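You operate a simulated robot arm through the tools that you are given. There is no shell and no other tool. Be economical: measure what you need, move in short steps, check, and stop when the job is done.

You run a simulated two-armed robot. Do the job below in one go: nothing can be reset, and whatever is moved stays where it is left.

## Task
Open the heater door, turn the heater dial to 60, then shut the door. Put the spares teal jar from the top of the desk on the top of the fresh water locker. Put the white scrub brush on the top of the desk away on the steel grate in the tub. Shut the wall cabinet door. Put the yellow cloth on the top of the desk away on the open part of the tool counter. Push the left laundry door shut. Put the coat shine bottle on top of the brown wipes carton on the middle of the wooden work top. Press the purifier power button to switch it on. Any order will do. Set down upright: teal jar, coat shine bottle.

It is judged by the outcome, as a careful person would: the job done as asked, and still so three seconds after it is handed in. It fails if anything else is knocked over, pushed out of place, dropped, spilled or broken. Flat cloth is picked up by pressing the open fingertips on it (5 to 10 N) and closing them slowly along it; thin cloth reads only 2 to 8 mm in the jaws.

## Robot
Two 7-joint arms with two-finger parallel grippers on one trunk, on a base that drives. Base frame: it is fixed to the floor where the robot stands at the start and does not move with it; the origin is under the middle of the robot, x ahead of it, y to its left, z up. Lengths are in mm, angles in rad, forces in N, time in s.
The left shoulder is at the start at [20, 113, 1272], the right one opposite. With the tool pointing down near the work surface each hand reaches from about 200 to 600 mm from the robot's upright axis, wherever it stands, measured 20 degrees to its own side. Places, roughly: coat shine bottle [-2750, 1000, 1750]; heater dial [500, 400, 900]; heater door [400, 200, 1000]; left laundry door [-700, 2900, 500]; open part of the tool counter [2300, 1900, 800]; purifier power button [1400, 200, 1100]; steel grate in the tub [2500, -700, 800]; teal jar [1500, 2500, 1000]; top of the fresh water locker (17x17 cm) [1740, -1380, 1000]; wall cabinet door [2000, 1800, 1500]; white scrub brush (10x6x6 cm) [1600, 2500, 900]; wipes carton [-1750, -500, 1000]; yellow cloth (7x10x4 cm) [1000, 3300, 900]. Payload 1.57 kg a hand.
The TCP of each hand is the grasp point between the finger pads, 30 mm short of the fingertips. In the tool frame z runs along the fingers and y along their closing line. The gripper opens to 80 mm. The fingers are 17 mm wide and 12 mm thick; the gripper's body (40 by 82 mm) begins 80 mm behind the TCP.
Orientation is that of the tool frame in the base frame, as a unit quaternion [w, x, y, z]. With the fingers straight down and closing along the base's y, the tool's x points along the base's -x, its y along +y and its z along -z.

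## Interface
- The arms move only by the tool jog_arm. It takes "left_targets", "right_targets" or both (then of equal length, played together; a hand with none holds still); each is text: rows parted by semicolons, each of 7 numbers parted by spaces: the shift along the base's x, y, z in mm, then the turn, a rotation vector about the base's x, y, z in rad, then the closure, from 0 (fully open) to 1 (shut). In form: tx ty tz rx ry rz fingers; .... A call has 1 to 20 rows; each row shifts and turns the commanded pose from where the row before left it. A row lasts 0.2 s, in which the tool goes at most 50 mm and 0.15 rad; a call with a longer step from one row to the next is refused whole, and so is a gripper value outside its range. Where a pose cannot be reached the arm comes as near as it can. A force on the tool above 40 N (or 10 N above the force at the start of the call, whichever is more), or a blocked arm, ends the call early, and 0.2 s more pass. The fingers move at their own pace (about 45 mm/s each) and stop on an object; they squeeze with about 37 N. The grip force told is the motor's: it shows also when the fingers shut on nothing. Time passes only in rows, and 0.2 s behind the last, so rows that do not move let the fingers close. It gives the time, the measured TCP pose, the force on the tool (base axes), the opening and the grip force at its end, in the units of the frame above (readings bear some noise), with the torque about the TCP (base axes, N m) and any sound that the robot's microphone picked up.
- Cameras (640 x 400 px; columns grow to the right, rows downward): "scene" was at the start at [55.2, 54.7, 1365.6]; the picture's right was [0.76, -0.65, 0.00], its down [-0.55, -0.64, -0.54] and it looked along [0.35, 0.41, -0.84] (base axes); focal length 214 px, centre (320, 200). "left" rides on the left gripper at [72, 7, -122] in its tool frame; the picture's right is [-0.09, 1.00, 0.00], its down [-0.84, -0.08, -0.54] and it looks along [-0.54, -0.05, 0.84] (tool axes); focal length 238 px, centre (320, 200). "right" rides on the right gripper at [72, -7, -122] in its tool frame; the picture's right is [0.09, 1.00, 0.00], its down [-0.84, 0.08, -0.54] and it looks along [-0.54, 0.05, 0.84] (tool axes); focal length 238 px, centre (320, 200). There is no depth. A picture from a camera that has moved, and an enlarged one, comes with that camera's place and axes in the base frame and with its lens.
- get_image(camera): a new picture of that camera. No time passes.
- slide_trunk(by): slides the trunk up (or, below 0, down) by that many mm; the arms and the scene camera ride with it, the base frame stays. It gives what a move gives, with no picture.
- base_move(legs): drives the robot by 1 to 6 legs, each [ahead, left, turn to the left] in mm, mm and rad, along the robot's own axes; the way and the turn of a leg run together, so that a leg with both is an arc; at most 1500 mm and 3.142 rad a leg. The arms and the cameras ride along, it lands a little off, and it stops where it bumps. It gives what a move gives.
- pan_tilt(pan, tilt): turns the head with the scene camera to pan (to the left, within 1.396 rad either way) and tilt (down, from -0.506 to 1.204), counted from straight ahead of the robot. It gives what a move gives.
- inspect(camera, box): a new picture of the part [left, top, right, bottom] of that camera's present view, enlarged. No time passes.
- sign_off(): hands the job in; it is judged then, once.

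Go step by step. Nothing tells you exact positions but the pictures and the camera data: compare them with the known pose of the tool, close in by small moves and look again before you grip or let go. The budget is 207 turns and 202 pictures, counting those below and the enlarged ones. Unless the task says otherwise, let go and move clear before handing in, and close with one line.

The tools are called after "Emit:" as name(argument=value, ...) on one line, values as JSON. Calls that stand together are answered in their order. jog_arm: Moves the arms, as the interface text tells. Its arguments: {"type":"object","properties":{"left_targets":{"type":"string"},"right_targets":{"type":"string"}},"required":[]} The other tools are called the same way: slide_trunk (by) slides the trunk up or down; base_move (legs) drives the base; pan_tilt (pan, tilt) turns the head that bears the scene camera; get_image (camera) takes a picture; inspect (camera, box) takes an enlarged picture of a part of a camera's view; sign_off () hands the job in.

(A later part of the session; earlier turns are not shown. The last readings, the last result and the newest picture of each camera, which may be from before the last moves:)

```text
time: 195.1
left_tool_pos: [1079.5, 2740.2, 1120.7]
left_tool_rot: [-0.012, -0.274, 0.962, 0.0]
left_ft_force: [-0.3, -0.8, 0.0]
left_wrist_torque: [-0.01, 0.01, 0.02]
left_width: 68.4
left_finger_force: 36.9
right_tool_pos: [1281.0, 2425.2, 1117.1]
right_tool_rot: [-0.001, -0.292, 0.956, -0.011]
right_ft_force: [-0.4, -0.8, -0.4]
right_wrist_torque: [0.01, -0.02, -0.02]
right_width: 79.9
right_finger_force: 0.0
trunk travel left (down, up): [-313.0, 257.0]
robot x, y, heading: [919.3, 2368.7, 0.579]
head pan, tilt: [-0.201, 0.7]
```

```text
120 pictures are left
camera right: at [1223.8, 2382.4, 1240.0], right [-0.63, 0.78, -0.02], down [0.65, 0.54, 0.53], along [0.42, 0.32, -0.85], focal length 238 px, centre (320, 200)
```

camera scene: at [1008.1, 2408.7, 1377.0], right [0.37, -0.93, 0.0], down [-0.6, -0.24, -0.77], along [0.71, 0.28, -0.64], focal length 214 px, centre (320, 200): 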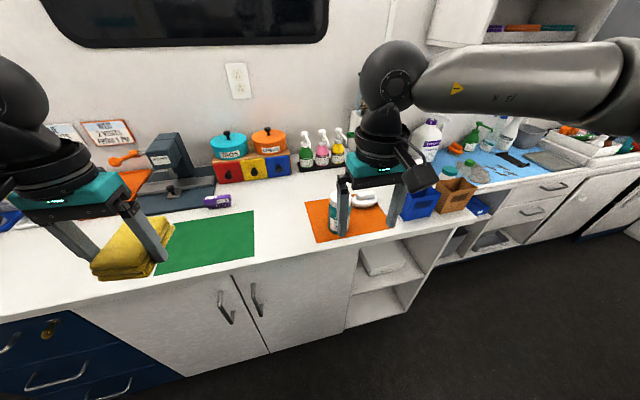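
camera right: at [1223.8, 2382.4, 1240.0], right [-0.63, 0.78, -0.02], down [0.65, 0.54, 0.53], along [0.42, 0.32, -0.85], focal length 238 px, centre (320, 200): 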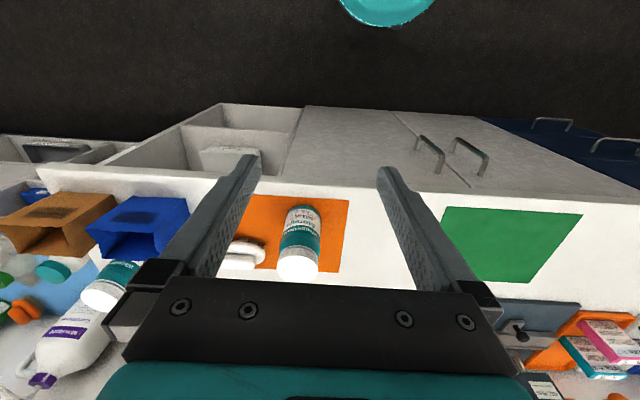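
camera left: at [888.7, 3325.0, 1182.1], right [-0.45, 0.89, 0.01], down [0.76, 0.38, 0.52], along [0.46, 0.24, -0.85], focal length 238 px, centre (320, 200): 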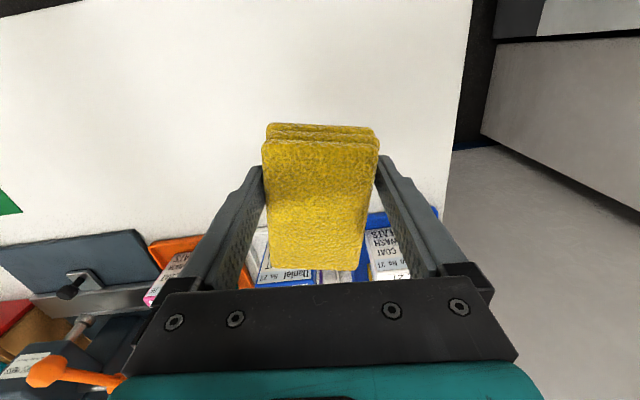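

Jar ≈ (1465, 2530). The brush sits close on the right, so I'll rotate the gripper 90° to close front-to-back.

Emit:
jog_arm(right_targets="16.7 9.5 0 0 0 0.1428 0; 16.7 9.5 0 0 0 0.1428 0; 16.7 9.5 0 0 0 0.1428 0; 16.7 9.5 0 0 0 0.1428 0; 16.7 9.5 0 0 0 0.1428 0; 16.7 9.5 0 0 0 0.1428 0; 16.7 9.5 0 0 0 0.1428 0; 16.7 9.5 0 0 0 0.1428 0; 16.7 9.5 0 0 0 0.1428 0; 16.7 9.5 0 0 0 0.1428 0; 16.7 9.5 0 0 0 0.1428 0; 0 0 0 0 0 0 0")

Emit:
get_image(camera="right")

Emit:
get_image(camera="scene")

```text
time: 197.7
left_tool_pos: [1081.3, 2739.0, 1120.1]
left_tool_rot: [-0.012, -0.274, 0.962, 0.0]
left_ft_force: [0.1, -0.4, -0.4]
left_wrist_torque: [0.03, -0.02, 0.0]
left_width: 67.9
left_finger_force: 36.5
right_tool_pos: [1369.8, 2475.9, 1117.2]
right_tool_rot: [0.003, -0.626, 0.78, -0.01]
right_ft_force: [-0.3, 0.0, -0.4]
right_wrist_torque: [0.03, 0.0, -0.02]
right_width: 80.1
right_finger_force: 0.1
right hand out of reach, approached as far as the arm can: row 6, 7, 8, 9, 10, 11
trunk travel left (down, up): [-313.0, 257.0]
robot x, y, heading: [918.9, 2368.7, 0.579]
head pan, tilt: [-0.201, 0.7]
```

```text
119 pictures are left
camera right: at [1358.1, 2405.4, 1240.8], right [-0.99, 0.13, -0.02], down [0.1, 0.84, 0.53], along [0.08, 0.53, -0.85], focal length 238 px, centre (320, 200)
```

right: 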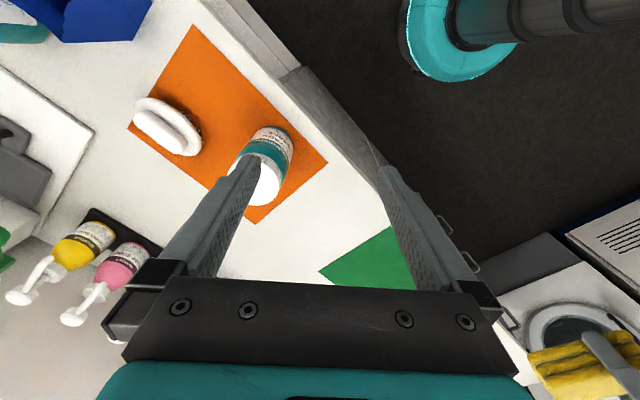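

```text
118 pictures are left
camera scene: at [1008.1, 2408.8, 1377.0], right [0.37, -0.93, 0.0], down [-0.6, -0.24, -0.76], along [0.71, 0.28, -0.64], focal length 214 px, centre (320, 200)
```

scene: 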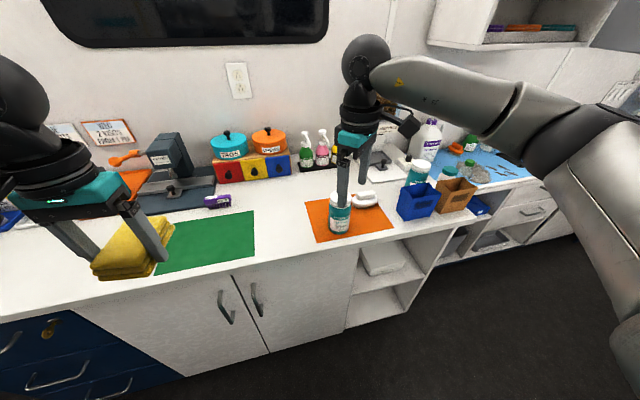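

This diagonal points toward the brush; the opposite rotation is better. Rotate the other way.

Emit:
jog_arm(right_targets="0 0 0 0 0 -0.14 0; 0 0 0 0 0 -0.14 0; 0 0 0 0 0 -0.14 0; 0 0 0 0 0 -0.14 0; 0 0 0 0 0 -0.14 0; 0 0 0 0 0 -0.14 0; 0 0 0 0 0 -0.14 0; 0 0 0 0 0 -0.14 0; 0 0 0 0 0 -0.14 0; 0 0 0 0 0 -0.14 0; 0 0 0 0 0 -0.14 0; 0 0 0 0 0 0 0")

Emit:
jog_arm(right_targets="25 14 0 0 0 0 0; 25 14 0 0 0 0 0; 25 14 0 0 0 0 0; 20 12 0 0 0 0 0; 0 0 0 0 0 0 0")

Emit:
get_image(camera="right")

```text
time: 200.3
left_tool_pos: [1080.4, 2739.4, 1120.9]
left_tool_rot: [-0.012, -0.274, 0.962, 0.001]
left_ft_force: [0.2, -0.1, -0.1]
left_wrist_torque: [0.0, 0.03, 0.01]
left_width: 68.0
left_finger_force: 37.4
right_tool_pos: [1370.0, 2477.1, 1117.1]
right_tool_rot: [-0.006, 0.095, 0.995, -0.009]
right_ft_force: [0.0, -0.2, -0.6]
right_wrist_torque: [-0.01, -0.01, 0.0]
right_width: 80.2
right_finger_force: 0.0
trunk travel left (down, up): [-313.0, 257.0]
robot x, y, heading: [922.6, 2370.3, 0.581]
head pan, tilt: [-0.201, 0.7]
```

```text
time: 201.5
left_tool_pos: [1079.8, 2740.7, 1122.3]
left_tool_rot: [-0.011, -0.274, 0.962, 0.0]
left_ft_force: [0.5, -0.3, -0.8]
left_wrist_torque: [0.01, -0.01, -0.05]
left_width: 67.6
left_finger_force: 37.7
right_tool_pos: [1467.0, 2532.5, 1117.9]
right_tool_rot: [-0.005, 0.093, 0.996, -0.009]
right_ft_force: [0.5, 0.6, 0.2]
right_wrist_torque: [0.02, 0.01, -0.03]
right_width: 80.2
right_finger_force: 0.1
trunk travel left (down, up): [-313.0, 257.0]
robot x, y, heading: [921.3, 2375.9, 0.577]
head pan, tilt: [-0.201, 0.7]
```

```text
117 pictures are left
camera right: at [1394.7, 2539.7, 1240.3], right [0.09, 1.0, -0.02], down [0.84, -0.07, 0.53], along [0.53, -0.07, -0.85], focal length 238 px, centre (320, 200)
```

right: 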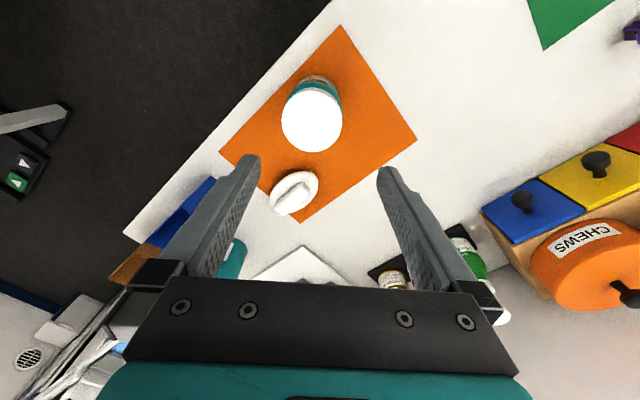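

Now the brush is out of the closing line. Jar centre ≈ (1453, 2520); shift and lower partly.

Emit:
jog_arm(right_targets="-7 -6 -20 0 0 0 0; -7 -6 -20 0 0 0 0; 0 0 -25 0 0 0 0; 0 0 -25 0 0 0 0; 0 0 0 0 0 0 0")

Emit:
get_image(camera="right")

```text
time: 202.7
left_tool_pos: [1081.0, 2739.6, 1120.2]
left_tool_rot: [-0.012, -0.274, 0.962, 0.001]
left_ft_force: [0.9, -0.1, -0.9]
left_wrist_torque: [0.03, 0.01, 0.0]
left_width: 67.6
left_finger_force: 37.4
right_tool_pos: [1450.8, 2518.9, 1026.0]
right_tool_rot: [-0.005, 0.093, 0.996, -0.009]
right_ft_force: [-0.5, 0.0, -0.5]
right_wrist_torque: [0.04, 0.0, -0.02]
right_width: 80.1
right_finger_force: 0.2
trunk travel left (down, up): [-313.0, 257.0]
robot x, y, heading: [918.2, 2372.7, 0.58]
head pan, tilt: [-0.201, 0.7]
```

```text
116 pictures are left
camera right: at [1379.9, 2528.0, 1148.6], right [0.1, 1.0, -0.02], down [0.84, -0.07, 0.53], along [0.53, -0.07, -0.85], focal length 238 px, centre (320, 200)
```

right: 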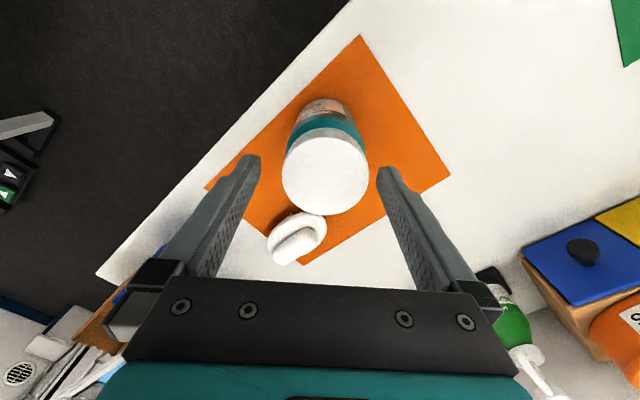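

Emit:
inspect(camera="scene", box=[270, 100, 430, 260])

```text
2.50 times, centred on (350, 180) of scene
camera zoom: at [1008.0, 2408.8, 1377.0], right [0.37, -0.93, 0.0], down [-0.6, -0.24, -0.76], along [0.71, 0.28, -0.64], focal length 536 px, centre (245, 250)
```

zoom: 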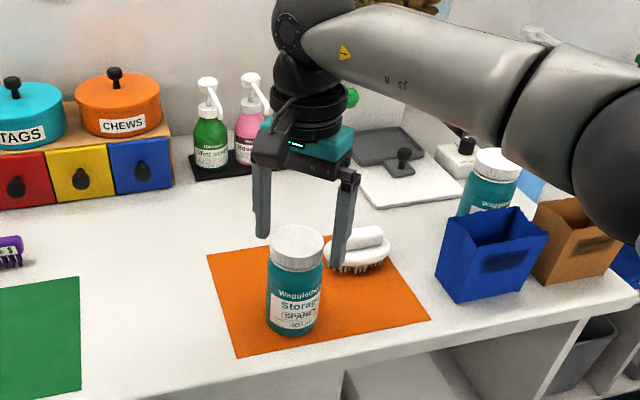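

Lid top is at z≈1015 (jar ~135 tall), and the gripper already straddles it. Lower 50 more and grip.

Emit:
jog_arm(right_targets="-3 2 -15 0 0 0 0; 0 0 -15 0 0 0 0; 0 0 -20 0 0 0 0; 0 0 0 0 0 0 0")

Emit:
get_image(camera="right")

```text
time: 203.7
left_tool_pos: [1080.8, 2740.0, 1120.5]
left_tool_rot: [-0.011, -0.273, 0.962, 0.001]
left_ft_force: [-1.2, 0.7, -1.3]
left_wrist_torque: [-0.01, 0.02, 0.0]
left_width: 67.6
left_finger_force: 36.5
right_tool_pos: [1446.6, 2521.2, 976.8]
right_tool_rot: [-0.005, 0.093, 0.996, -0.01]
right_ft_force: [-0.5, -0.3, -0.7]
right_wrist_torque: [0.01, 0.0, 0.0]
right_width: 79.8
right_finger_force: 0.1
trunk travel left (down, up): [-313.0, 257.0]
robot x, y, heading: [918.4, 2374.0, 0.578]
head pan, tilt: [-0.201, 0.7]
```

```text
114 pictures are left
camera right: at [1376.8, 2529.2, 1099.2], right [0.09, 1.0, -0.02], down [0.84, -0.07, 0.53], along [0.53, -0.07, -0.85], focal length 238 px, centre (320, 200)
```

right: 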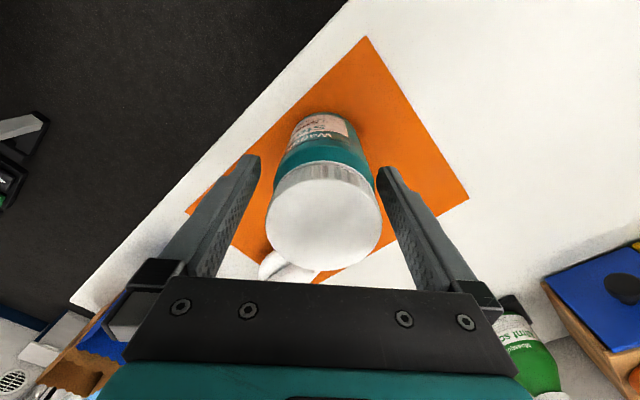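

Emit:
jog_arm(right_targets="0 0 0 0 0 0 0.1; 0 0 0 0 0 0 0.2; 0 0 0 0 0 0 0.4; 0 0 0 0 0 0 0.8; 0 0 0 0 0 0 0.8; 0 0 0 0 0 0 0.8")

Emit:
jog_arm(right_targets="0 0 20 0 0 0 0.8; 0 0 30 0 0 0 0.8; 0 0 40 0 0 0 0.8; 0 0 40 0 0 0 0.8; 0 0 40 0 0 0 0.8; 0 0 0 0 0 0 0.8")

Emit:
get_image(camera="scene")

```text
time: 205.1
left_tool_pos: [1079.7, 2740.2, 1119.6]
left_tool_rot: [-0.012, -0.274, 0.962, 0.001]
left_ft_force: [-1.3, -0.4, 0.0]
left_wrist_torque: [-0.01, 0.01, -0.01]
left_width: 67.6
left_finger_force: 36.7
right_tool_pos: [1448.1, 2521.5, 977.0]
right_tool_rot: [-0.005, 0.093, 0.996, -0.01]
right_ft_force: [0.4, 1.4, 1.1]
right_wrist_torque: [0.06, 0.0, 0.03]
right_width: 62.3
right_finger_force: 37.4
trunk travel left (down, up): [-313.0, 257.0]
robot x, y, heading: [920.1, 2374.4, 0.582]
head pan, tilt: [-0.201, 0.7]
```

```text
time: 206.5
left_tool_pos: [1081.1, 2740.2, 1120.0]
left_tool_rot: [-0.011, -0.273, 0.962, 0.001]
left_ft_force: [-0.3, -0.6, -0.6]
left_wrist_torque: [-0.02, 0.04, -0.04]
left_width: 67.4
left_finger_force: 36.9
right_tool_pos: [1447.0, 2519.0, 1146.9]
right_tool_rot: [-0.006, 0.093, 0.996, -0.008]
right_ft_force: [-0.1, 0.1, -1.1]
right_wrist_torque: [0.04, 0.01, -0.01]
right_width: 62.0
right_finger_force: 37.0
trunk travel left (down, up): [-313.0, 257.0]
robot x, y, heading: [924.2, 2369.3, 0.584]
head pan, tilt: [-0.201, 0.7]
```

```text
113 pictures are left
camera scene: at [1008.4, 2408.8, 1376.9], right [0.37, -0.93, 0.0], down [-0.6, -0.24, -0.76], along [0.71, 0.28, -0.64], focal length 214 px, centre (320, 200)
```

scene: 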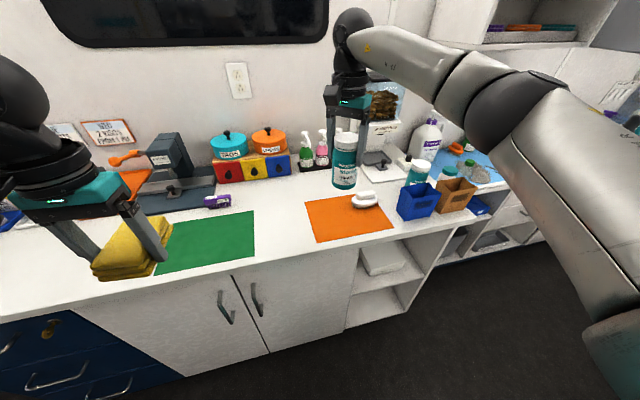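

Jar is held upright. Back off and look at the tool counter and cabinet.

Emit:
base_move(legs=[[-330, 0, 0]])

Emit:
jog_arm(right_targets="-33 -22 0 0 0 0 0.8; -33 -22 0 0 0 0 0.8; -33 -22 0 0 0 0 0.8; -33 -22 0 0 0 0 0.8; -33 -22 0 0 0 0 0.8; 0 0 0 0 0 0 0.8")

Emit:
base_move(legs=[[0, -600, 0]])

Emit:
pan_tilt(pan=-0.1, tilt=0.4)

Emit:
get_image(camera="scene")

```text
time: 208.7
left_tool_pos: [802.6, 2559.9, 1120.8]
left_tool_rot: [-0.012, -0.275, 0.961, 0.0]
left_ft_force: [0.7, 0.1, -0.4]
left_wrist_torque: [0.01, 0.0, 0.0]
left_width: 67.6
left_finger_force: 36.9
right_tool_pos: [1172.2, 2340.3, 1146.8]
right_tool_rot: [-0.005, 0.091, 0.996, -0.009]
right_ft_force: [-0.1, -0.3, -1.0]
right_wrist_torque: [-0.04, 0.02, -0.05]
right_width: 62.0
right_finger_force: 37.3
trunk travel left (down, up): [-313.0, 257.0]
robot x, y, heading: [643.3, 2186.9, 0.583]
head pan, tilt: [-0.201, 0.7]
```

```text
time: 210.1
left_tool_pos: [804.8, 2559.8, 1120.0]
left_tool_rot: [-0.012, -0.276, 0.961, 0.0]
left_ft_force: [0.3, -0.4, -0.3]
left_wrist_torque: [-0.03, -0.01, -0.04]
left_width: 67.5
left_finger_force: 37.2
right_tool_pos: [1004.5, 2231.6, 1148.1]
right_tool_rot: [-0.005, 0.091, 0.996, -0.011]
right_ft_force: [0.3, -0.6, -1.7]
right_wrist_torque: [0.02, -0.01, 0.0]
right_width: 62.0
right_finger_force: 36.4
trunk travel left (down, up): [-313.0, 257.0]
robot x, y, heading: [640.6, 2190.7, 0.581]
head pan, tilt: [-0.201, 0.7]
```

```text
time: 213.4
left_tool_pos: [1128.2, 2065.9, 1120.4]
left_tool_rot: [-0.011, -0.272, 0.962, 0.001]
left_ft_force: [0.2, -0.5, 0.1]
left_wrist_torque: [0.03, 0.0, 0.01]
left_width: 67.3
left_finger_force: 37.3
right_tool_pos: [1329.5, 1735.8, 1147.1]
right_tool_rot: [-0.006, 0.094, 0.995, -0.009]
right_ft_force: [0.0, 0.0, -1.0]
right_wrist_torque: [-0.01, 0.04, 0.02]
right_width: 62.1
right_finger_force: 36.8
trunk travel left (down, up): [-313.0, 257.0]
robot x, y, heading: [968.5, 1695.6, 0.575]
head pan, tilt: [-0.201, 0.7]
```

```text
time: 214.2
left_tool_pos: [1128.4, 2066.4, 1120.9]
left_tool_rot: [-0.012, -0.272, 0.962, 0.0]
left_ft_force: [-0.6, 0.1, 0.0]
left_wrist_torque: [0.01, 0.02, 0.01]
left_width: 67.1
left_finger_force: 36.9
right_tool_pos: [1328.9, 1735.8, 1145.6]
right_tool_rot: [-0.005, 0.095, 0.995, -0.01]
right_ft_force: [-0.2, 0.4, -1.8]
right_wrist_torque: [0.02, 0.01, 0.03]
right_width: 62.0
right_finger_force: 36.6
trunk travel left (down, up): [-313.0, 257.0]
robot x, y, heading: [962.5, 1697.9, 0.571]
head pan, tilt: [-0.099, 0.4]
```

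```text
112 pictures are left
camera scene: at [1059.2, 1746.5, 1403.8], right [0.46, -0.89, 0.0], down [-0.35, -0.18, -0.92], along [0.82, 0.42, -0.39], focal length 214 px, centre (320, 200)
```

scene: 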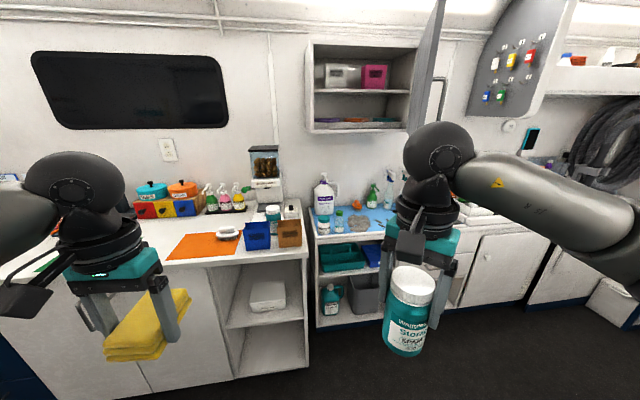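

Emit:
base_move(legs=[[0, -450, 0.015]])

Emit:
pan_tilt(pan=0.1, tilt=0.5)

Emit:
get_image(camera="scene")

Emit:
pan_tilt(pan=0.0, tilt=0.1)

Emit:
get_image(camera="scene")

```text
time: 217.1
left_tool_pos: [1359.6, 1711.7, 1117.7]
left_tool_rot: [-0.012, -0.281, 0.96, -0.008]
left_ft_force: [-0.3, -0.2, -0.2]
left_wrist_torque: [-0.01, 0.0, 0.02]
left_width: 67.2
left_finger_force: 36.6
right_tool_pos: [1562.1, 1389.0, 1153.3]
right_tool_rot: [0.001, 0.078, 0.997, -0.013]
right_ft_force: [-0.2, -0.5, -1.2]
right_wrist_torque: [0.02, 0.01, -0.03]
right_width: 61.7
right_finger_force: 37.2
trunk travel left (down, up): [-313.0, 257.0]
robot x, y, heading: [1210.7, 1323.4, 0.598]
head pan, tilt: [-0.099, 0.4]
stopped in leg 1: the robot was blocked; the commanded pose is now the measured one
```

```text
time: 217.8
left_tool_pos: [1360.6, 1712.6, 1116.1]
left_tool_rot: [-0.01, -0.28, 0.96, -0.008]
left_ft_force: [0.2, -0.8, -1.3]
left_wrist_torque: [0.01, 0.03, 0.03]
left_width: 67.4
left_finger_force: 37.1
right_tool_pos: [1563.2, 1388.8, 1150.3]
right_tool_rot: [0.0, 0.081, 0.997, -0.015]
right_ft_force: [-1.0, -0.8, -1.6]
right_wrist_torque: [-0.01, -0.01, 0.0]
right_width: 61.5
right_finger_force: 37.1
trunk travel left (down, up): [-313.0, 257.0]
robot x, y, heading: [1210.7, 1325.1, 0.593]
head pan, tilt: [0.099, 0.499]
```

```text
111 pictures are left
camera scene: at [1282.2, 1409.2, 1394.6], right [0.64, -0.77, 0.02], down [-0.36, -0.32, -0.88], along [0.68, 0.55, -0.48], focal length 214 px, centre (320, 200)
```

scene: 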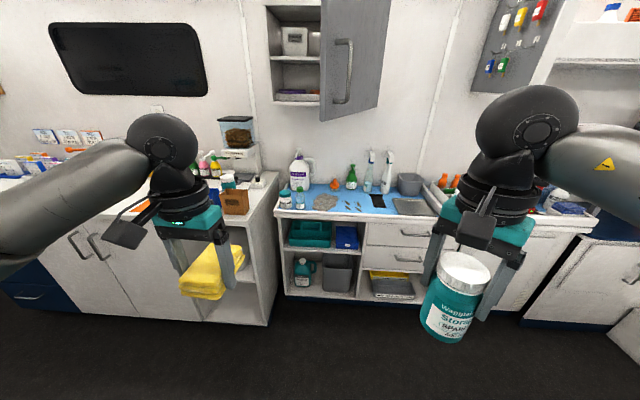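

```text
time: 218.7
left_tool_pos: [1360.7, 1712.1, 1116.2]
left_tool_rot: [-0.011, -0.28, 0.96, -0.008]
left_ft_force: [0.2, 0.3, -0.8]
left_wrist_torque: [0.02, 0.01, 0.01]
left_width: 67.2
left_finger_force: 36.5
right_tool_pos: [1563.0, 1388.9, 1151.1]
right_tool_rot: [-0.001, 0.081, 0.997, -0.015]
right_ft_force: [1.1, -0.2, -1.1]
right_wrist_torque: [0.01, -0.01, -0.01]
right_width: 61.7
right_finger_force: 37.2
trunk travel left (down, up): [-313.0, 257.0]
robot x, y, heading: [1211.7, 1326.8, 0.59]
head pan, tilt: [0.0, 0.099]
```

```text
110 pictures are left
camera scene: at [1288.4, 1403.3, 1431.6], right [0.56, -0.83, 0.02], down [-0.08, -0.07, -0.99], along [0.83, 0.55, -0.1], focal length 214 px, centre (320, 200)
```

scene: 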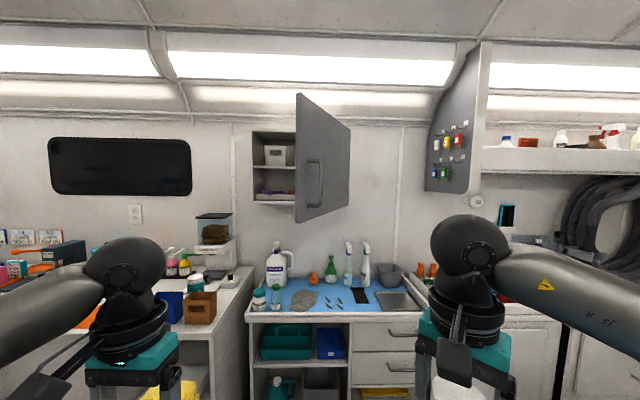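

The base met something on the right. Ease back left and look there.

Emit:
base_move(legs=[[0, 50, 0]])

Emit:
pan_tilt(pan=-1.39, tilt=0.8)

Emit:
get_image(camera="scene")

```text
time: 219.6
left_tool_pos: [1340.0, 1737.9, 1118.9]
left_tool_rot: [-0.012, -0.28, 0.96, 0.0]
left_ft_force: [0.3, 1.2, 0.1]
left_wrist_torque: [-0.03, 0.01, -0.01]
left_width: 67.1
left_finger_force: 37.1
right_tool_pos: [1543.7, 1415.3, 1147.9]
right_tool_rot: [-0.004, 0.083, 0.997, -0.009]
right_ft_force: [-0.3, 0.3, -0.9]
right_wrist_torque: [-0.07, -0.01, -0.01]
right_width: 61.7
right_finger_force: 37.4
trunk travel left (down, up): [-313.0, 257.0]
robot x, y, heading: [1183.3, 1365.8, 0.593]
head pan, tilt: [0.0, 0.099]
```

```text
time: 221.2
left_tool_pos: [1341.6, 1737.2, 1120.1]
left_tool_rot: [-0.013, -0.28, 0.96, 0.001]
left_ft_force: [-1.1, -0.1, -0.6]
left_wrist_torque: [0.03, 0.03, -0.02]
left_width: 67.1
left_finger_force: 36.5
right_tool_pos: [1544.9, 1412.8, 1148.9]
right_tool_rot: [-0.005, 0.082, 0.997, -0.008]
right_ft_force: [0.5, 0.9, -0.8]
right_wrist_torque: [0.05, -0.03, 0.01]
right_width: 61.9
right_finger_force: 36.7
trunk travel left (down, up): [-313.0, 257.0]
robot x, y, heading: [1186.3, 1366.7, 0.591]
head pan, tilt: [-1.389, 0.799]
```

```text
109 pictures are left
camera scene: at [1250.8, 1315.5, 1368.8], right [-0.72, -0.7, 0.0], down [-0.5, 0.51, -0.7], along [0.49, -0.5, -0.72], focal length 214 px, centre (320, 200)
```

scene: 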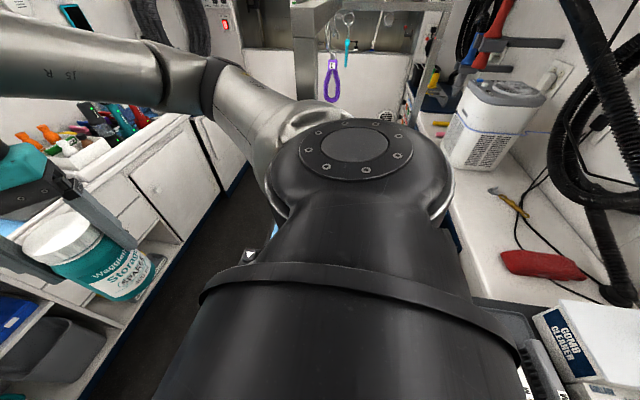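

Emit:
pan_tilt(pan=0.05, tilt=0.45)

Emit:
inspect(camera="scene", box=[230, 120, 470, 270])

```text
time: 222.7
left_tool_pos: [1340.3, 1737.6, 1120.7]
left_tool_rot: [-0.012, -0.28, 0.96, 0.001]
left_ft_force: [-1.0, 0.6, -1.5]
left_wrist_torque: [0.02, 0.02, 0.0]
left_width: 67.1
left_finger_force: 36.9
right_tool_pos: [1543.5, 1412.7, 1148.2]
right_tool_rot: [-0.005, 0.082, 0.997, -0.007]
right_ft_force: [0.8, 0.4, -3.1]
right_wrist_torque: [0.01, 0.0, 0.02]
right_width: 61.4
right_finger_force: 37.2
trunk travel left (down, up): [-313.0, 257.0]
robot x, y, heading: [1191.4, 1364.7, 0.59]
head pan, tilt: [0.051, 0.45]
```

```text
2.67 times, centred on (350, 195) of scene
camera zoom: at [1268.1, 1428.1, 1399.1], right [0.6, -0.8, 0.0], down [-0.35, -0.26, -0.9], along [0.72, 0.54, -0.44], focal length 572 px, centre (240, 213)
```

zoom: 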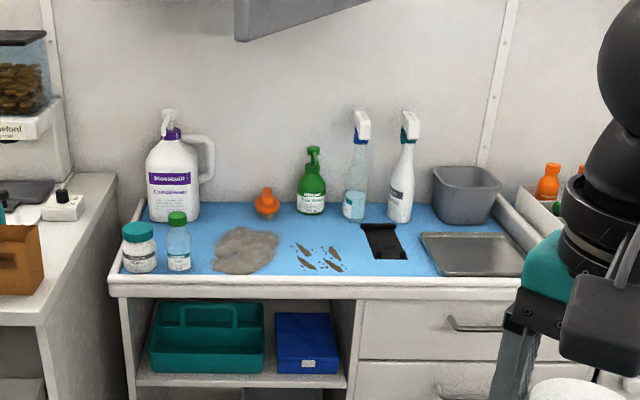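

Emit:
base_move(legs=[[380, 0, 0]])

Emit:
pan_tilt(pan=-0.1, tilt=0.7)

Emit:
get_image(camera="scene")

Emit:
pan_tilt(pan=-1.1, tilt=0.6)

Emit:
get_image(camera="scene")

```text
time: 225.1
left_tool_pos: [1656.0, 1944.2, 1119.0]
left_tool_rot: [-0.013, -0.277, 0.961, 0.001]
left_ft_force: [-0.2, -0.2, 0.3]
left_wrist_torque: [0.01, 0.03, 0.0]
left_width: 67.1
left_finger_force: 36.9
right_tool_pos: [1857.2, 1619.8, 1149.5]
right_tool_rot: [-0.005, 0.085, 0.996, -0.008]
right_ft_force: [1.3, -0.1, -0.2]
right_wrist_torque: [0.0, 0.0, -0.01]
right_width: 61.8
right_finger_force: 37.0
trunk travel left (down, up): [-313.0, 257.0]
robot x, y, heading: [1498.5, 1574.3, 0.584]
head pan, tilt: [0.051, 0.45]
```

```text
time: 225.9
left_tool_pos: [1655.1, 1945.0, 1119.7]
left_tool_rot: [-0.012, -0.276, 0.961, 0.001]
left_ft_force: [0.3, -0.4, -0.4]
left_wrist_torque: [0.01, -0.02, 0.0]
left_width: 66.8
left_finger_force: 37.0
right_tool_pos: [1856.2, 1618.6, 1148.0]
right_tool_rot: [-0.006, 0.085, 0.996, -0.007]
right_ft_force: [-0.5, 0.1, -1.1]
right_wrist_torque: [-0.01, 0.0, 0.0]
right_width: 61.6
right_finger_force: 36.4
trunk travel left (down, up): [-313.0, 257.0]
robot x, y, heading: [1496.2, 1575.1, 0.59]
head pan, tilt: [-0.099, 0.7]
```

```text
107 pictures are left
camera scene: at [1581.1, 1620.3, 1377.0], right [0.47, -0.88, 0.0], down [-0.57, -0.3, -0.77], along [0.68, 0.36, -0.64], focal length 214 px, centre (320, 200)
```

scene: 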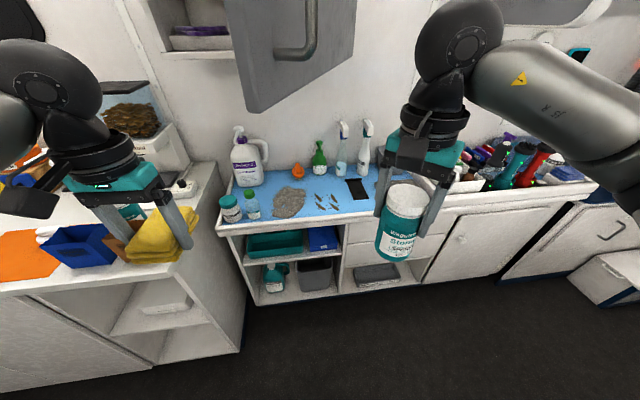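

```text
time: 227.1
left_tool_pos: [1654.5, 1944.8, 1120.5]
left_tool_rot: [-0.011, -0.277, 0.961, 0.001]
left_ft_force: [0.8, -0.2, 0.4]
left_wrist_torque: [0.01, 0.01, 0.0]
left_width: 66.6
left_finger_force: 36.7
right_tool_pos: [1856.5, 1619.1, 1148.4]
right_tool_rot: [-0.005, 0.086, 0.996, -0.007]
right_ft_force: [0.0, -1.1, -0.2]
right_wrist_torque: [0.02, 0.02, 0.01]
right_width: 61.6
right_finger_force: 37.1
trunk travel left (down, up): [-313.0, 257.0]
robot x, y, heading: [1498.6, 1576.7, 0.584]
head pan, tilt: [-1.1, 0.6]
```

```text
106 pictures are left
camera scene: at [1582.9, 1537.1, 1385.6], right [-0.49, -0.87, 0.0], down [-0.49, 0.28, -0.82], along [0.72, -0.41, -0.57], focal length 214 px, centre (320, 200)
```

scene: 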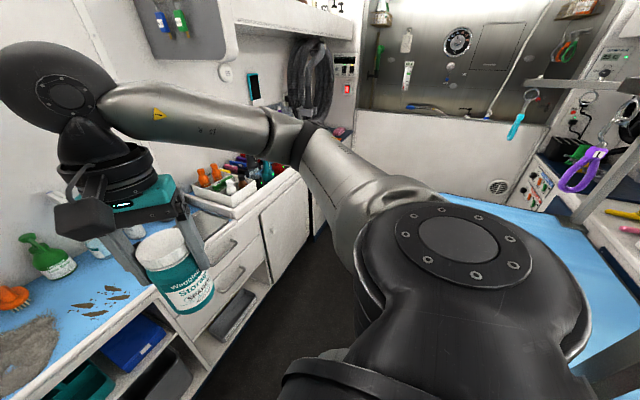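

The wall-cabinet door (hinge on the right, ~63° open, bottom z≈1315) is near my head, so I'll close it first, pushing with the left gripper body above the cloth. Shift right first.

Emit:
base_move(legs=[[0, -150, 0], [0, -120, 0]])

Emit:
pan_tilt(pan=0.4, tilt=0.0)

Emit:
get_image(camera="scene")

```text
time: 228.6
left_tool_pos: [1740.8, 1821.0, 1119.9]
left_tool_rot: [-0.012, -0.275, 0.961, 0.0]
left_ft_force: [-0.6, -0.1, -0.3]
left_wrist_torque: [0.01, 0.05, 0.01]
left_width: 67.0
left_finger_force: 37.1
right_tool_pos: [1940.4, 1495.4, 1148.2]
right_tool_rot: [-0.005, 0.087, 0.996, -0.008]
right_ft_force: [0.5, 0.7, -2.2]
right_wrist_torque: [0.01, -0.02, 0.02]
right_width: 61.4
right_finger_force: 36.9
trunk travel left (down, up): [-313.0, 257.0]
robot x, y, heading: [1583.3, 1447.9, 0.585]
head pan, tilt: [-1.1, 0.6]
stopped in leg 1: the robot was blocked; the commanded pose is now the measured one
```

```text
time: 230.2
left_tool_pos: [1739.4, 1820.2, 1120.7]
left_tool_rot: [-0.012, -0.276, 0.961, 0.001]
left_ft_force: [-0.2, 0.1, 0.2]
left_wrist_torque: [-0.04, 0.01, 0.02]
left_width: 66.9
left_finger_force: 37.0
right_tool_pos: [1939.5, 1494.0, 1148.6]
right_tool_rot: [-0.006, 0.087, 0.996, -0.008]
right_ft_force: [-0.7, -0.6, -1.1]
right_wrist_torque: [-0.03, 0.03, -0.02]
right_width: 61.7
right_finger_force: 37.0
trunk travel left (down, up): [-313.0, 257.0]
robot x, y, heading: [1582.6, 1450.0, 0.582]
head pan, tilt: [0.4, 0.0]
```

```text
105 pictures are left
camera scene: at [1640.5, 1532.4, 1440.8], right [0.83, -0.56, 0.0], down [0.0, 0.0, -1.0], along [0.56, 0.83, 0.0], focal length 214 px, centre (320, 200)
```

scene: 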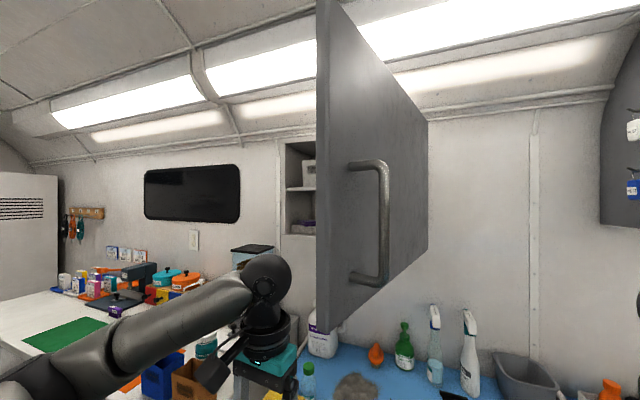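

Blocked by the grooming table again; the clear lane is a bit further ahead. I'll lower the trunk so the arm passes under the cabinet door, advance, and move right.

Emit:
slide_trunk(by=-150)

Emit:
base_move(legs=[[120, 0, 0], [0, -120, 0], [0, -100, 0]])

Emit:
pan_tilt(pan=0.4, tilt=0.0)

Emit:
get_image(camera="scene")

```text
time: 232.0
left_tool_pos: [1740.7, 1819.8, 970.7]
left_tool_rot: [-0.012, -0.276, 0.961, 0.001]
left_ft_force: [0.3, 0.3, -0.7]
left_wrist_torque: [-0.02, 0.02, 0.0]
left_width: 66.9
left_finger_force: 37.3
right_tool_pos: [1940.5, 1495.0, 998.7]
right_tool_rot: [-0.005, 0.087, 0.996, -0.007]
right_ft_force: [-0.6, 0.3, -0.3]
right_wrist_torque: [-0.02, 0.01, -0.03]
right_width: 61.6
right_finger_force: 37.0
trunk travel left (down, up): [-163.0, 407.0]
robot x, y, heading: [1581.8, 1453.4, 0.582]
head pan, tilt: [0.4, 0.0]
```

```text
time: 234.8
left_tool_pos: [1961.1, 1706.2, 970.4]
left_tool_rot: [-0.013, -0.276, 0.961, 0.001]
left_ft_force: [0.6, -0.5, -0.8]
left_wrist_torque: [0.02, 0.03, -0.01]
left_width: 67.2
left_finger_force: 36.5
right_tool_pos: [2162.4, 1378.6, 998.6]
right_tool_rot: [-0.006, 0.086, 0.996, -0.009]
right_ft_force: [0.0, -0.2, -0.6]
right_wrist_torque: [-0.01, 0.03, 0.01]
right_width: 61.4
right_finger_force: 36.3
trunk travel left (down, up): [-163.0, 407.0]
robot x, y, heading: [1804.3, 1336.2, 0.576]
head pan, tilt: [0.4, 0.0]
```

```text
time: 235.4
left_tool_pos: [1959.9, 1706.5, 971.2]
left_tool_rot: [-0.014, -0.276, 0.961, 0.001]
left_ft_force: [-1.1, 0.1, -0.2]
left_wrist_torque: [0.03, -0.01, -0.01]
left_width: 67.1
left_finger_force: 37.2
right_tool_pos: [2161.9, 1380.3, 997.0]
right_tool_rot: [-0.005, 0.086, 0.996, -0.008]
right_ft_force: [-0.1, 0.0, -1.0]
right_wrist_torque: [0.02, 0.01, 0.0]
right_width: 61.3
right_finger_force: 37.3
trunk travel left (down, up): [-163.0, 407.0]
robot x, y, heading: [1800.3, 1335.5, 0.58]
head pan, tilt: [0.4, 0.0]
```

```text
104 pictures are left
camera scene: at [1861.2, 1417.3, 1290.8], right [0.83, -0.55, 0.0], down [0.0, 0.0, -1.0], along [0.55, 0.83, 0.0], focal length 214 px, centre (320, 200)
```

scene: 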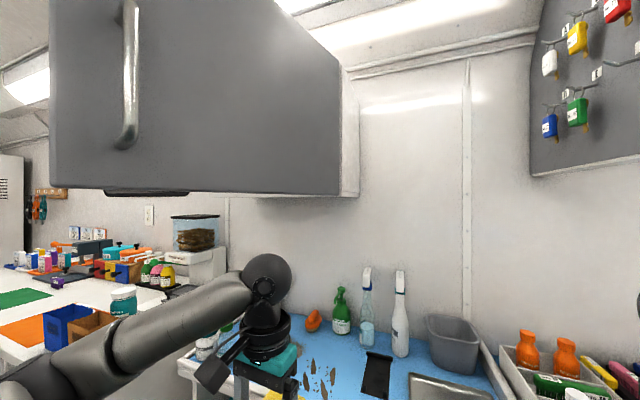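

The lane is clear here. I'll raise the right arm (jar below door level) so its gripper body can push the door from its right side, keeping the left arm low.

Emit:
jog_arm(right_targets="0 0 35 0 0 0 0.8; 0 0 35 0 0 0 0.8; 0 0 35 0 0 0 0.8; 0 0 35 0 0 0 0.8; 0 0 35 0 0 0 0.8; 0 0 35 0 0 0 0.8; 0 0 0 0 0 0 0.8")

Emit:
slide_trunk(by=55)

Emit:
get_image(camera="scene")

```text
time: 237.0
left_tool_pos: [1960.8, 1706.0, 970.2]
left_tool_rot: [-0.013, -0.276, 0.961, 0.001]
left_ft_force: [-0.1, 0.5, 0.4]
left_wrist_torque: [0.0, 0.02, -0.05]
left_width: 66.9
left_finger_force: 37.3
right_tool_pos: [2161.9, 1380.1, 1207.1]
right_tool_rot: [-0.005, 0.086, 0.996, -0.008]
right_ft_force: [0.1, 0.1, -0.2]
right_wrist_torque: [-0.01, 0.01, 0.05]
right_width: 61.5
right_finger_force: 37.5
trunk travel left (down, up): [-163.0, 407.0]
robot x, y, heading: [1801.9, 1335.5, 0.582]
head pan, tilt: [0.4, 0.0]
```

```text
time: 238.0
left_tool_pos: [1960.4, 1705.0, 1025.6]
left_tool_rot: [-0.013, -0.275, 0.961, 0.001]
left_ft_force: [0.8, -0.7, -0.8]
left_wrist_torque: [-0.01, 0.01, 0.02]
left_width: 66.9
left_finger_force: 36.9
right_tool_pos: [2161.4, 1381.9, 1262.1]
right_tool_rot: [-0.005, 0.086, 0.996, -0.008]
right_ft_force: [-0.5, 0.6, -0.8]
right_wrist_torque: [0.0, 0.02, -0.02]
right_width: 61.1
right_finger_force: 37.0
trunk travel left (down, up): [-218.0, 352.0]
robot x, y, heading: [1805.1, 1335.6, 0.585]
head pan, tilt: [0.4, 0.0]
```

```text
103 pictures are left
camera scene: at [1861.4, 1417.4, 1345.8], right [0.83, -0.55, 0.0], down [0.0, 0.0, -1.0], along [0.55, 0.83, 0.0], focal length 214 px, centre (320, 200)
```

scene: 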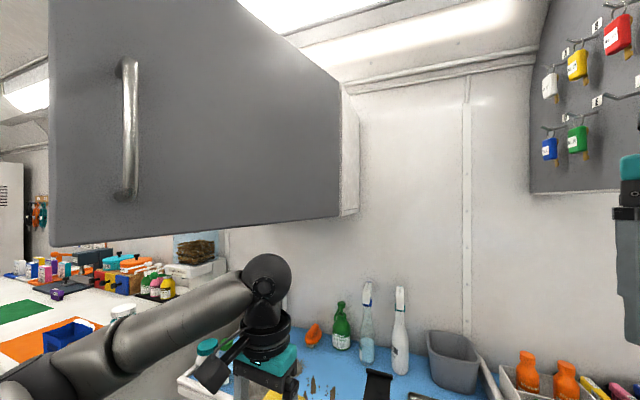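

Emit:
jog_arm(right_targets="0 0 -14 0 0 0 0.8; 0 0 0 0 0 0 0.8")

Emit:
base_move(legs=[[0, 240, 0]])

Emit:
get_image(camera="scene")

```text
time: 238.6
left_tool_pos: [1960.0, 1705.3, 1024.7]
left_tool_rot: [-0.013, -0.276, 0.961, 0.001]
left_ft_force: [1.5, 0.5, -0.2]
left_wrist_torque: [-0.02, 0.02, 0.01]
left_width: 66.8
left_finger_force: 37.1
right_tool_pos: [2161.2, 1380.7, 1246.8]
right_tool_rot: [-0.005, 0.086, 0.996, -0.008]
right_ft_force: [0.2, 0.4, -1.5]
right_wrist_torque: [-0.01, 0.01, -0.03]
right_width: 61.6
right_finger_force: 36.9
trunk travel left (down, up): [-218.0, 352.0]
robot x, y, heading: [1803.5, 1335.6, 0.585]
head pan, tilt: [0.4, 0.0]
```

```text
time: 240.4
left_tool_pos: [1827.5, 1906.8, 1025.1]
left_tool_rot: [-0.012, -0.275, 0.961, 0.001]
left_ft_force: [-0.7, 1.0, -1.0]
left_wrist_torque: [0.0, -0.01, 0.02]
left_width: 67.1
left_finger_force: 37.1
right_tool_pos: [2027.7, 1583.1, 1248.3]
right_tool_rot: [-0.005, 0.087, 0.996, -0.008]
right_ft_force: [-0.5, -0.2, -0.8]
right_wrist_torque: [-0.01, 0.03, 0.01]
right_width: 61.4
right_finger_force: 37.1
trunk travel left (down, up): [-218.0, 352.0]
robot x, y, heading: [1670.2, 1538.2, 0.587]
head pan, tilt: [0.4, 0.0]
```

```text
102 pictures are left
camera scene: at [1727.7, 1619.7, 1345.8], right [0.83, -0.55, 0.0], down [0.0, 0.0, -1.0], along [0.55, 0.83, 0.0], focal length 214 px, centre (320, 200)
```

scene: 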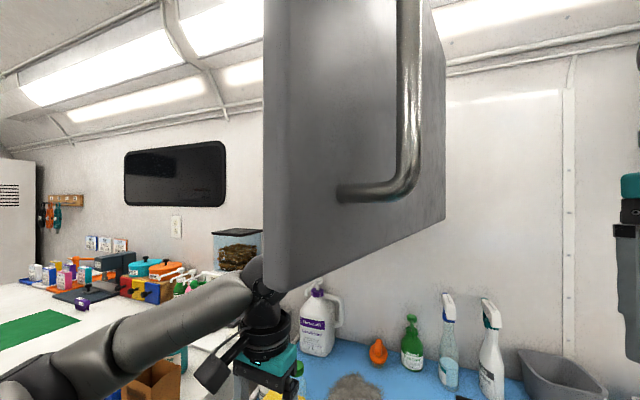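

The door's near edge is very close to the head. I'll move right a bit and turn the robot left so the right hand approaches the door face naturally and the left arm swings clear.

Emit:
base_move(legs=[[0, -120, 0], [0, 0, 0.65]])

Emit:
pan_tilt(pan=-0.2, tilt=0.1)

Emit:
get_image(camera="scene")

```text
time: 243.4
left_tool_pos: [1637.5, 1828.3, 1026.3]
left_tool_rot: [-0.013, -0.567, 0.824, -0.004]
left_ft_force: [0.2, 0.2, -0.9]
left_wrist_torque: [-0.02, -0.04, -0.01]
left_width: 67.2
left_finger_force: 37.0
right_tool_pos: [1993.5, 1690.6, 1248.2]
right_tool_rot: [-0.002, -0.235, 0.972, -0.01]
right_ft_force: [-0.1, 0.4, -0.9]
right_wrist_torque: [0.0, -0.02, 0.01]
right_width: 61.1
right_finger_force: 36.6
trunk travel left (down, up): [-218.0, 352.0]
robot x, y, heading: [1736.3, 1436.5, 1.233]
head pan, tilt: [0.4, 0.0]
```

```text
time: 244.4
left_tool_pos: [1637.9, 1826.8, 1024.7]
left_tool_rot: [-0.013, -0.567, 0.824, -0.003]
left_ft_force: [-0.3, 0.4, -0.6]
left_wrist_torque: [0.0, -0.02, 0.0]
left_width: 67.1
left_finger_force: 36.7
right_tool_pos: [1993.3, 1689.7, 1247.3]
right_tool_rot: [-0.002, -0.235, 0.972, -0.009]
right_ft_force: [0.3, -0.5, -0.8]
right_wrist_torque: [0.0, 0.01, 0.01]
right_width: 61.1
right_finger_force: 37.2
trunk travel left (down, up): [-218.0, 352.0]
robot x, y, heading: [1733.4, 1437.1, 1.23]
head pan, tilt: [-0.201, 0.099]
```

```text
101 pictures are left
camera scene: at [1786.0, 1527.5, 1336.8], right [0.86, -0.51, 0.0], down [-0.05, -0.09, -1.0], along [0.51, 0.85, -0.1], focal length 214 px, centre (320, 200)
```

scene: 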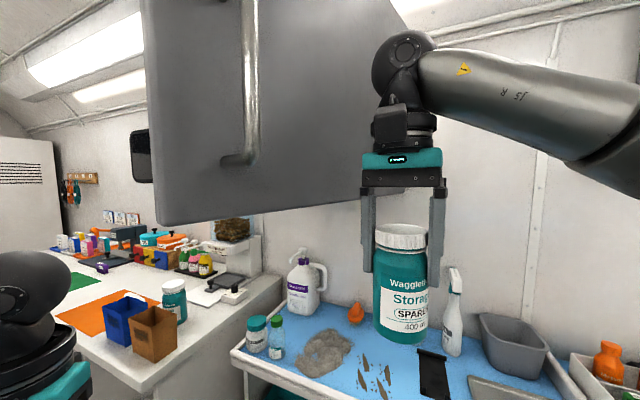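

Clear view: gripper body is at door level with the jar below it. Push along the door's arc with the arm.

Emit:
jog_arm(right_targets="-15 22.5 0 0 0 0 0.8; -15 22.5 0 0 0 0 0.8; -7.6 21 0 0 0 0 0.8; -7.6 21 0 0 0 0 0.8; -7.6 21 0 0 0 0 0.8; -2.3 24.6 0 0 0 0 0.8; -2.3 24.6 0 0 0 0 0.8; -2.3 24.6 0 0 0 0 0.8; 0 0 0 0 0 0 0.8")

Emit:
get_image(camera="scene")

```text
time: 246.4
left_tool_pos: [1638.1, 1827.4, 1025.7]
left_tool_rot: [-0.012, -0.567, 0.824, -0.004]
left_ft_force: [0.7, 0.3, -0.7]
left_wrist_torque: [-0.02, 0.0, 0.01]
left_width: 67.0
left_finger_force: 37.2
right_tool_pos: [1934.9, 1870.9, 1246.7]
right_tool_rot: [-0.003, -0.236, 0.972, -0.008]
right_ft_force: [0.2, 0.7, -1.3]
right_wrist_torque: [0.01, 0.03, 0.02]
right_width: 61.2
right_finger_force: 36.7
trunk travel left (down, up): [-218.0, 352.0]
robot x, y, heading: [1738.8, 1438.3, 1.232]
head pan, tilt: [-0.201, 0.099]
```

```text
100 pictures are left
camera scene: at [1786.7, 1527.3, 1336.7], right [0.86, -0.51, 0.0], down [-0.05, -0.09, -0.99], along [0.51, 0.85, -0.1], focal length 214 px, centre (320, 200)
```

scene: 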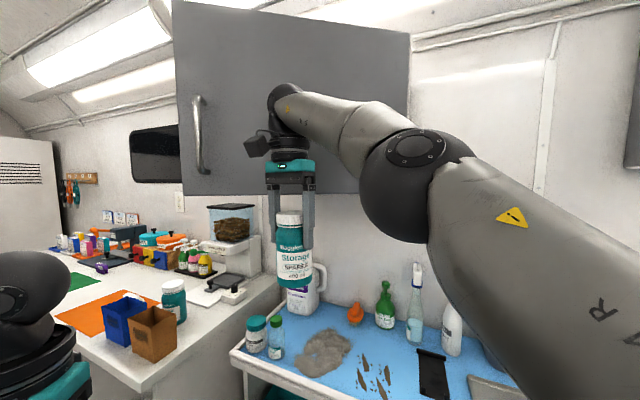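

Door is swinging shut. Continue by driving along the arc.

Emit:
base_move(legs=[[80, 10, 0], [60, 0, 0]])

Emit:
get_image(camera="scene")

```text
time: 248.0
left_tool_pos: [1674.1, 1963.4, 1024.5]
left_tool_rot: [-0.013, -0.567, 0.823, -0.003]
left_ft_force: [0.4, -0.1, -0.9]
left_wrist_torque: [0.0, 0.02, 0.0]
left_width: 67.1
left_finger_force: 36.6
right_tool_pos: [1970.8, 2007.5, 1246.9]
right_tool_rot: [-0.003, -0.235, 0.972, -0.009]
right_ft_force: [-0.3, 0.5, -0.9]
right_wrist_torque: [-0.05, -0.01, 0.0]
right_width: 61.2
right_finger_force: 36.9
trunk travel left (down, up): [-218.0, 352.0]
robot x, y, heading: [1770.3, 1572.1, 1.229]
head pan, tilt: [-0.201, 0.099]
```

```text
99 pictures are left
camera scene: at [1823.3, 1663.8, 1336.7], right [0.86, -0.51, 0.0], down [-0.05, -0.09, -0.99], along [0.51, 0.85, -0.1], focal length 214 px, centre (320, 200)
```

scene: 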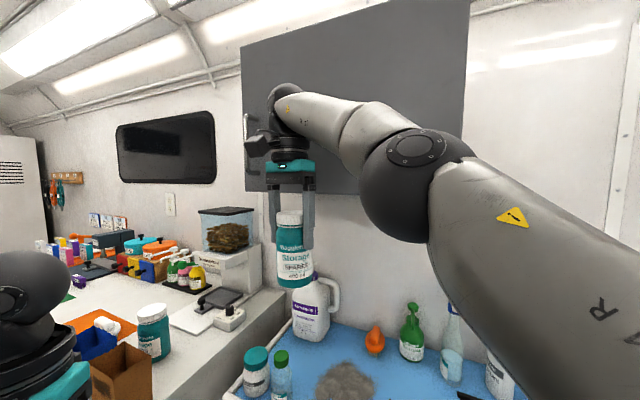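

Emit:
jog_arm(left_targets="0 0 20 0 0 0 0.9; 0 0 20 0 0 0 0.9; 0 0 20 0 0 0 0.9; 0 0 0 0 0 0 0.9; 0 0 0 0 0 0 0.9; 0 0 0 0 0 0 0.9", right_targets="11 12.4 0 0 0 0 0.8; 11 12.4 0 0 0 0 0.8; 11 12.4 0 0 0 0 0.8; 11 12.4 0 0 0 0 0.8; 11 12.4 0 0 0 0 0.8; 0 0 0 0 0 0 0.8")

Emit:
get_image(camera="scene")

```text
time: 249.4
left_tool_pos: [1673.3, 1963.9, 1085.7]
left_tool_rot: [-0.013, -0.568, 0.823, -0.004]
left_ft_force: [1.0, 0.0, -1.2]
left_wrist_torque: [0.0, 0.06, -0.01]
left_width: 67.3
left_finger_force: 36.9
right_tool_pos: [1987.8, 2010.0, 1240.6]
right_tool_rot: [-0.002, -0.235, 0.972, -0.009]
right_ft_force: [0.8, 0.4, -1.4]
right_wrist_torque: [-0.02, 0.0, -0.01]
right_width: 61.1
right_finger_force: 37.4
right hand out of reach, approached as far as the arm can: row 1, 2, 3, 4, 5
trunk travel left (down, up): [-218.0, 352.0]
robot x, y, heading: [1773.3, 1570.9, 1.234]
head pan, tilt: [-0.201, 0.099]
```

```text
98 pictures are left
camera scene: at [1823.2, 1663.2, 1336.7], right [0.86, -0.51, 0.0], down [-0.05, -0.09, -0.99], along [0.51, 0.85, -0.1], focal length 214 px, centre (320, 200)
```

scene: 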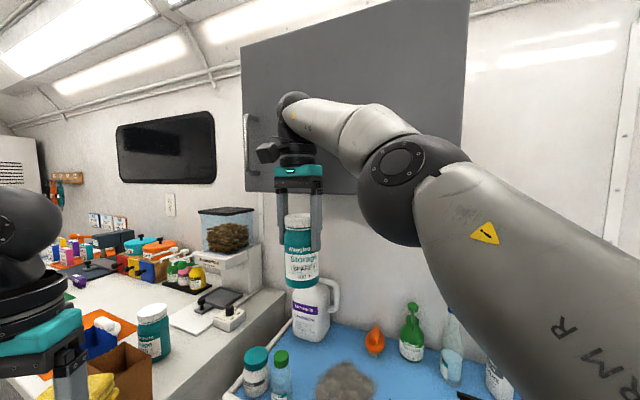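

Emit:
jog_arm(left_targets="0 0 25 0 0 0 0.9; 0 0 25 0 0 0 0.9; 0 0 0 0 0 0 0.9")

Emit:
base_move(legs=[[54, -28, 0]])

Emit:
get_image(camera="scene")

```text
time: 250.2
left_tool_pos: [1675.9, 1962.7, 1137.6]
left_tool_rot: [-0.013, -0.568, 0.823, -0.003]
left_ft_force: [0.4, -0.7, -0.9]
left_wrist_torque: [-0.03, -0.01, 0.01]
left_width: 67.2
left_finger_force: 36.8
right_tool_pos: [1987.3, 2010.0, 1240.7]
right_tool_rot: [-0.003, -0.234, 0.972, -0.008]
right_ft_force: [-1.3, 0.5, -1.5]
right_wrist_torque: [0.0, 0.0, 0.02]
right_width: 61.3
right_finger_force: 36.9
trunk travel left (down, up): [-218.0, 352.0]
robot x, y, heading: [1774.3, 1573.4, 1.234]
head pan, tilt: [-0.201, 0.099]
```

```text
time: 251.2
left_tool_pos: [1715.8, 2000.0, 1135.6]
left_tool_rot: [-0.013, -0.567, 0.824, -0.004]
left_ft_force: [-0.5, -0.7, 0.3]
left_wrist_torque: [0.0, -0.03, -0.01]
left_width: 67.1
left_finger_force: 36.8
right_tool_pos: [2023.1, 2043.9, 1240.0]
right_tool_rot: [-0.005, -0.239, 0.971, -0.018]
right_ft_force: [0.6, 0.3, -1.7]
right_wrist_torque: [-0.02, 0.01, 0.0]
right_width: 61.2
right_finger_force: 37.3
trunk travel left (down, up): [-218.0, 352.0]
robot x, y, heading: [1810.7, 1611.8, 1.231]
head pan, tilt: [-0.201, 0.099]
stopped in leg 1: the force on the tool passed its limit at 68 N (the readings are from after the stop); the commanded pose is now the measured one
```

```text
97 pictures are left
camera scene: at [1863.5, 1701.0, 1336.8], right [0.86, -0.51, 0.0], down [-0.05, -0.09, -1.0], along [0.51, 0.85, -0.1], focal length 214 px, centre (320, 200)
```

scene: 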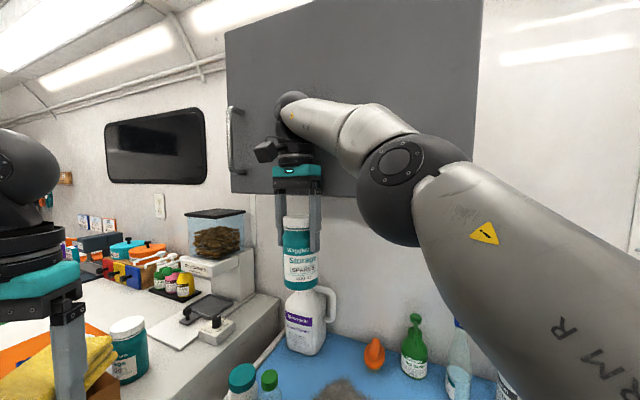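

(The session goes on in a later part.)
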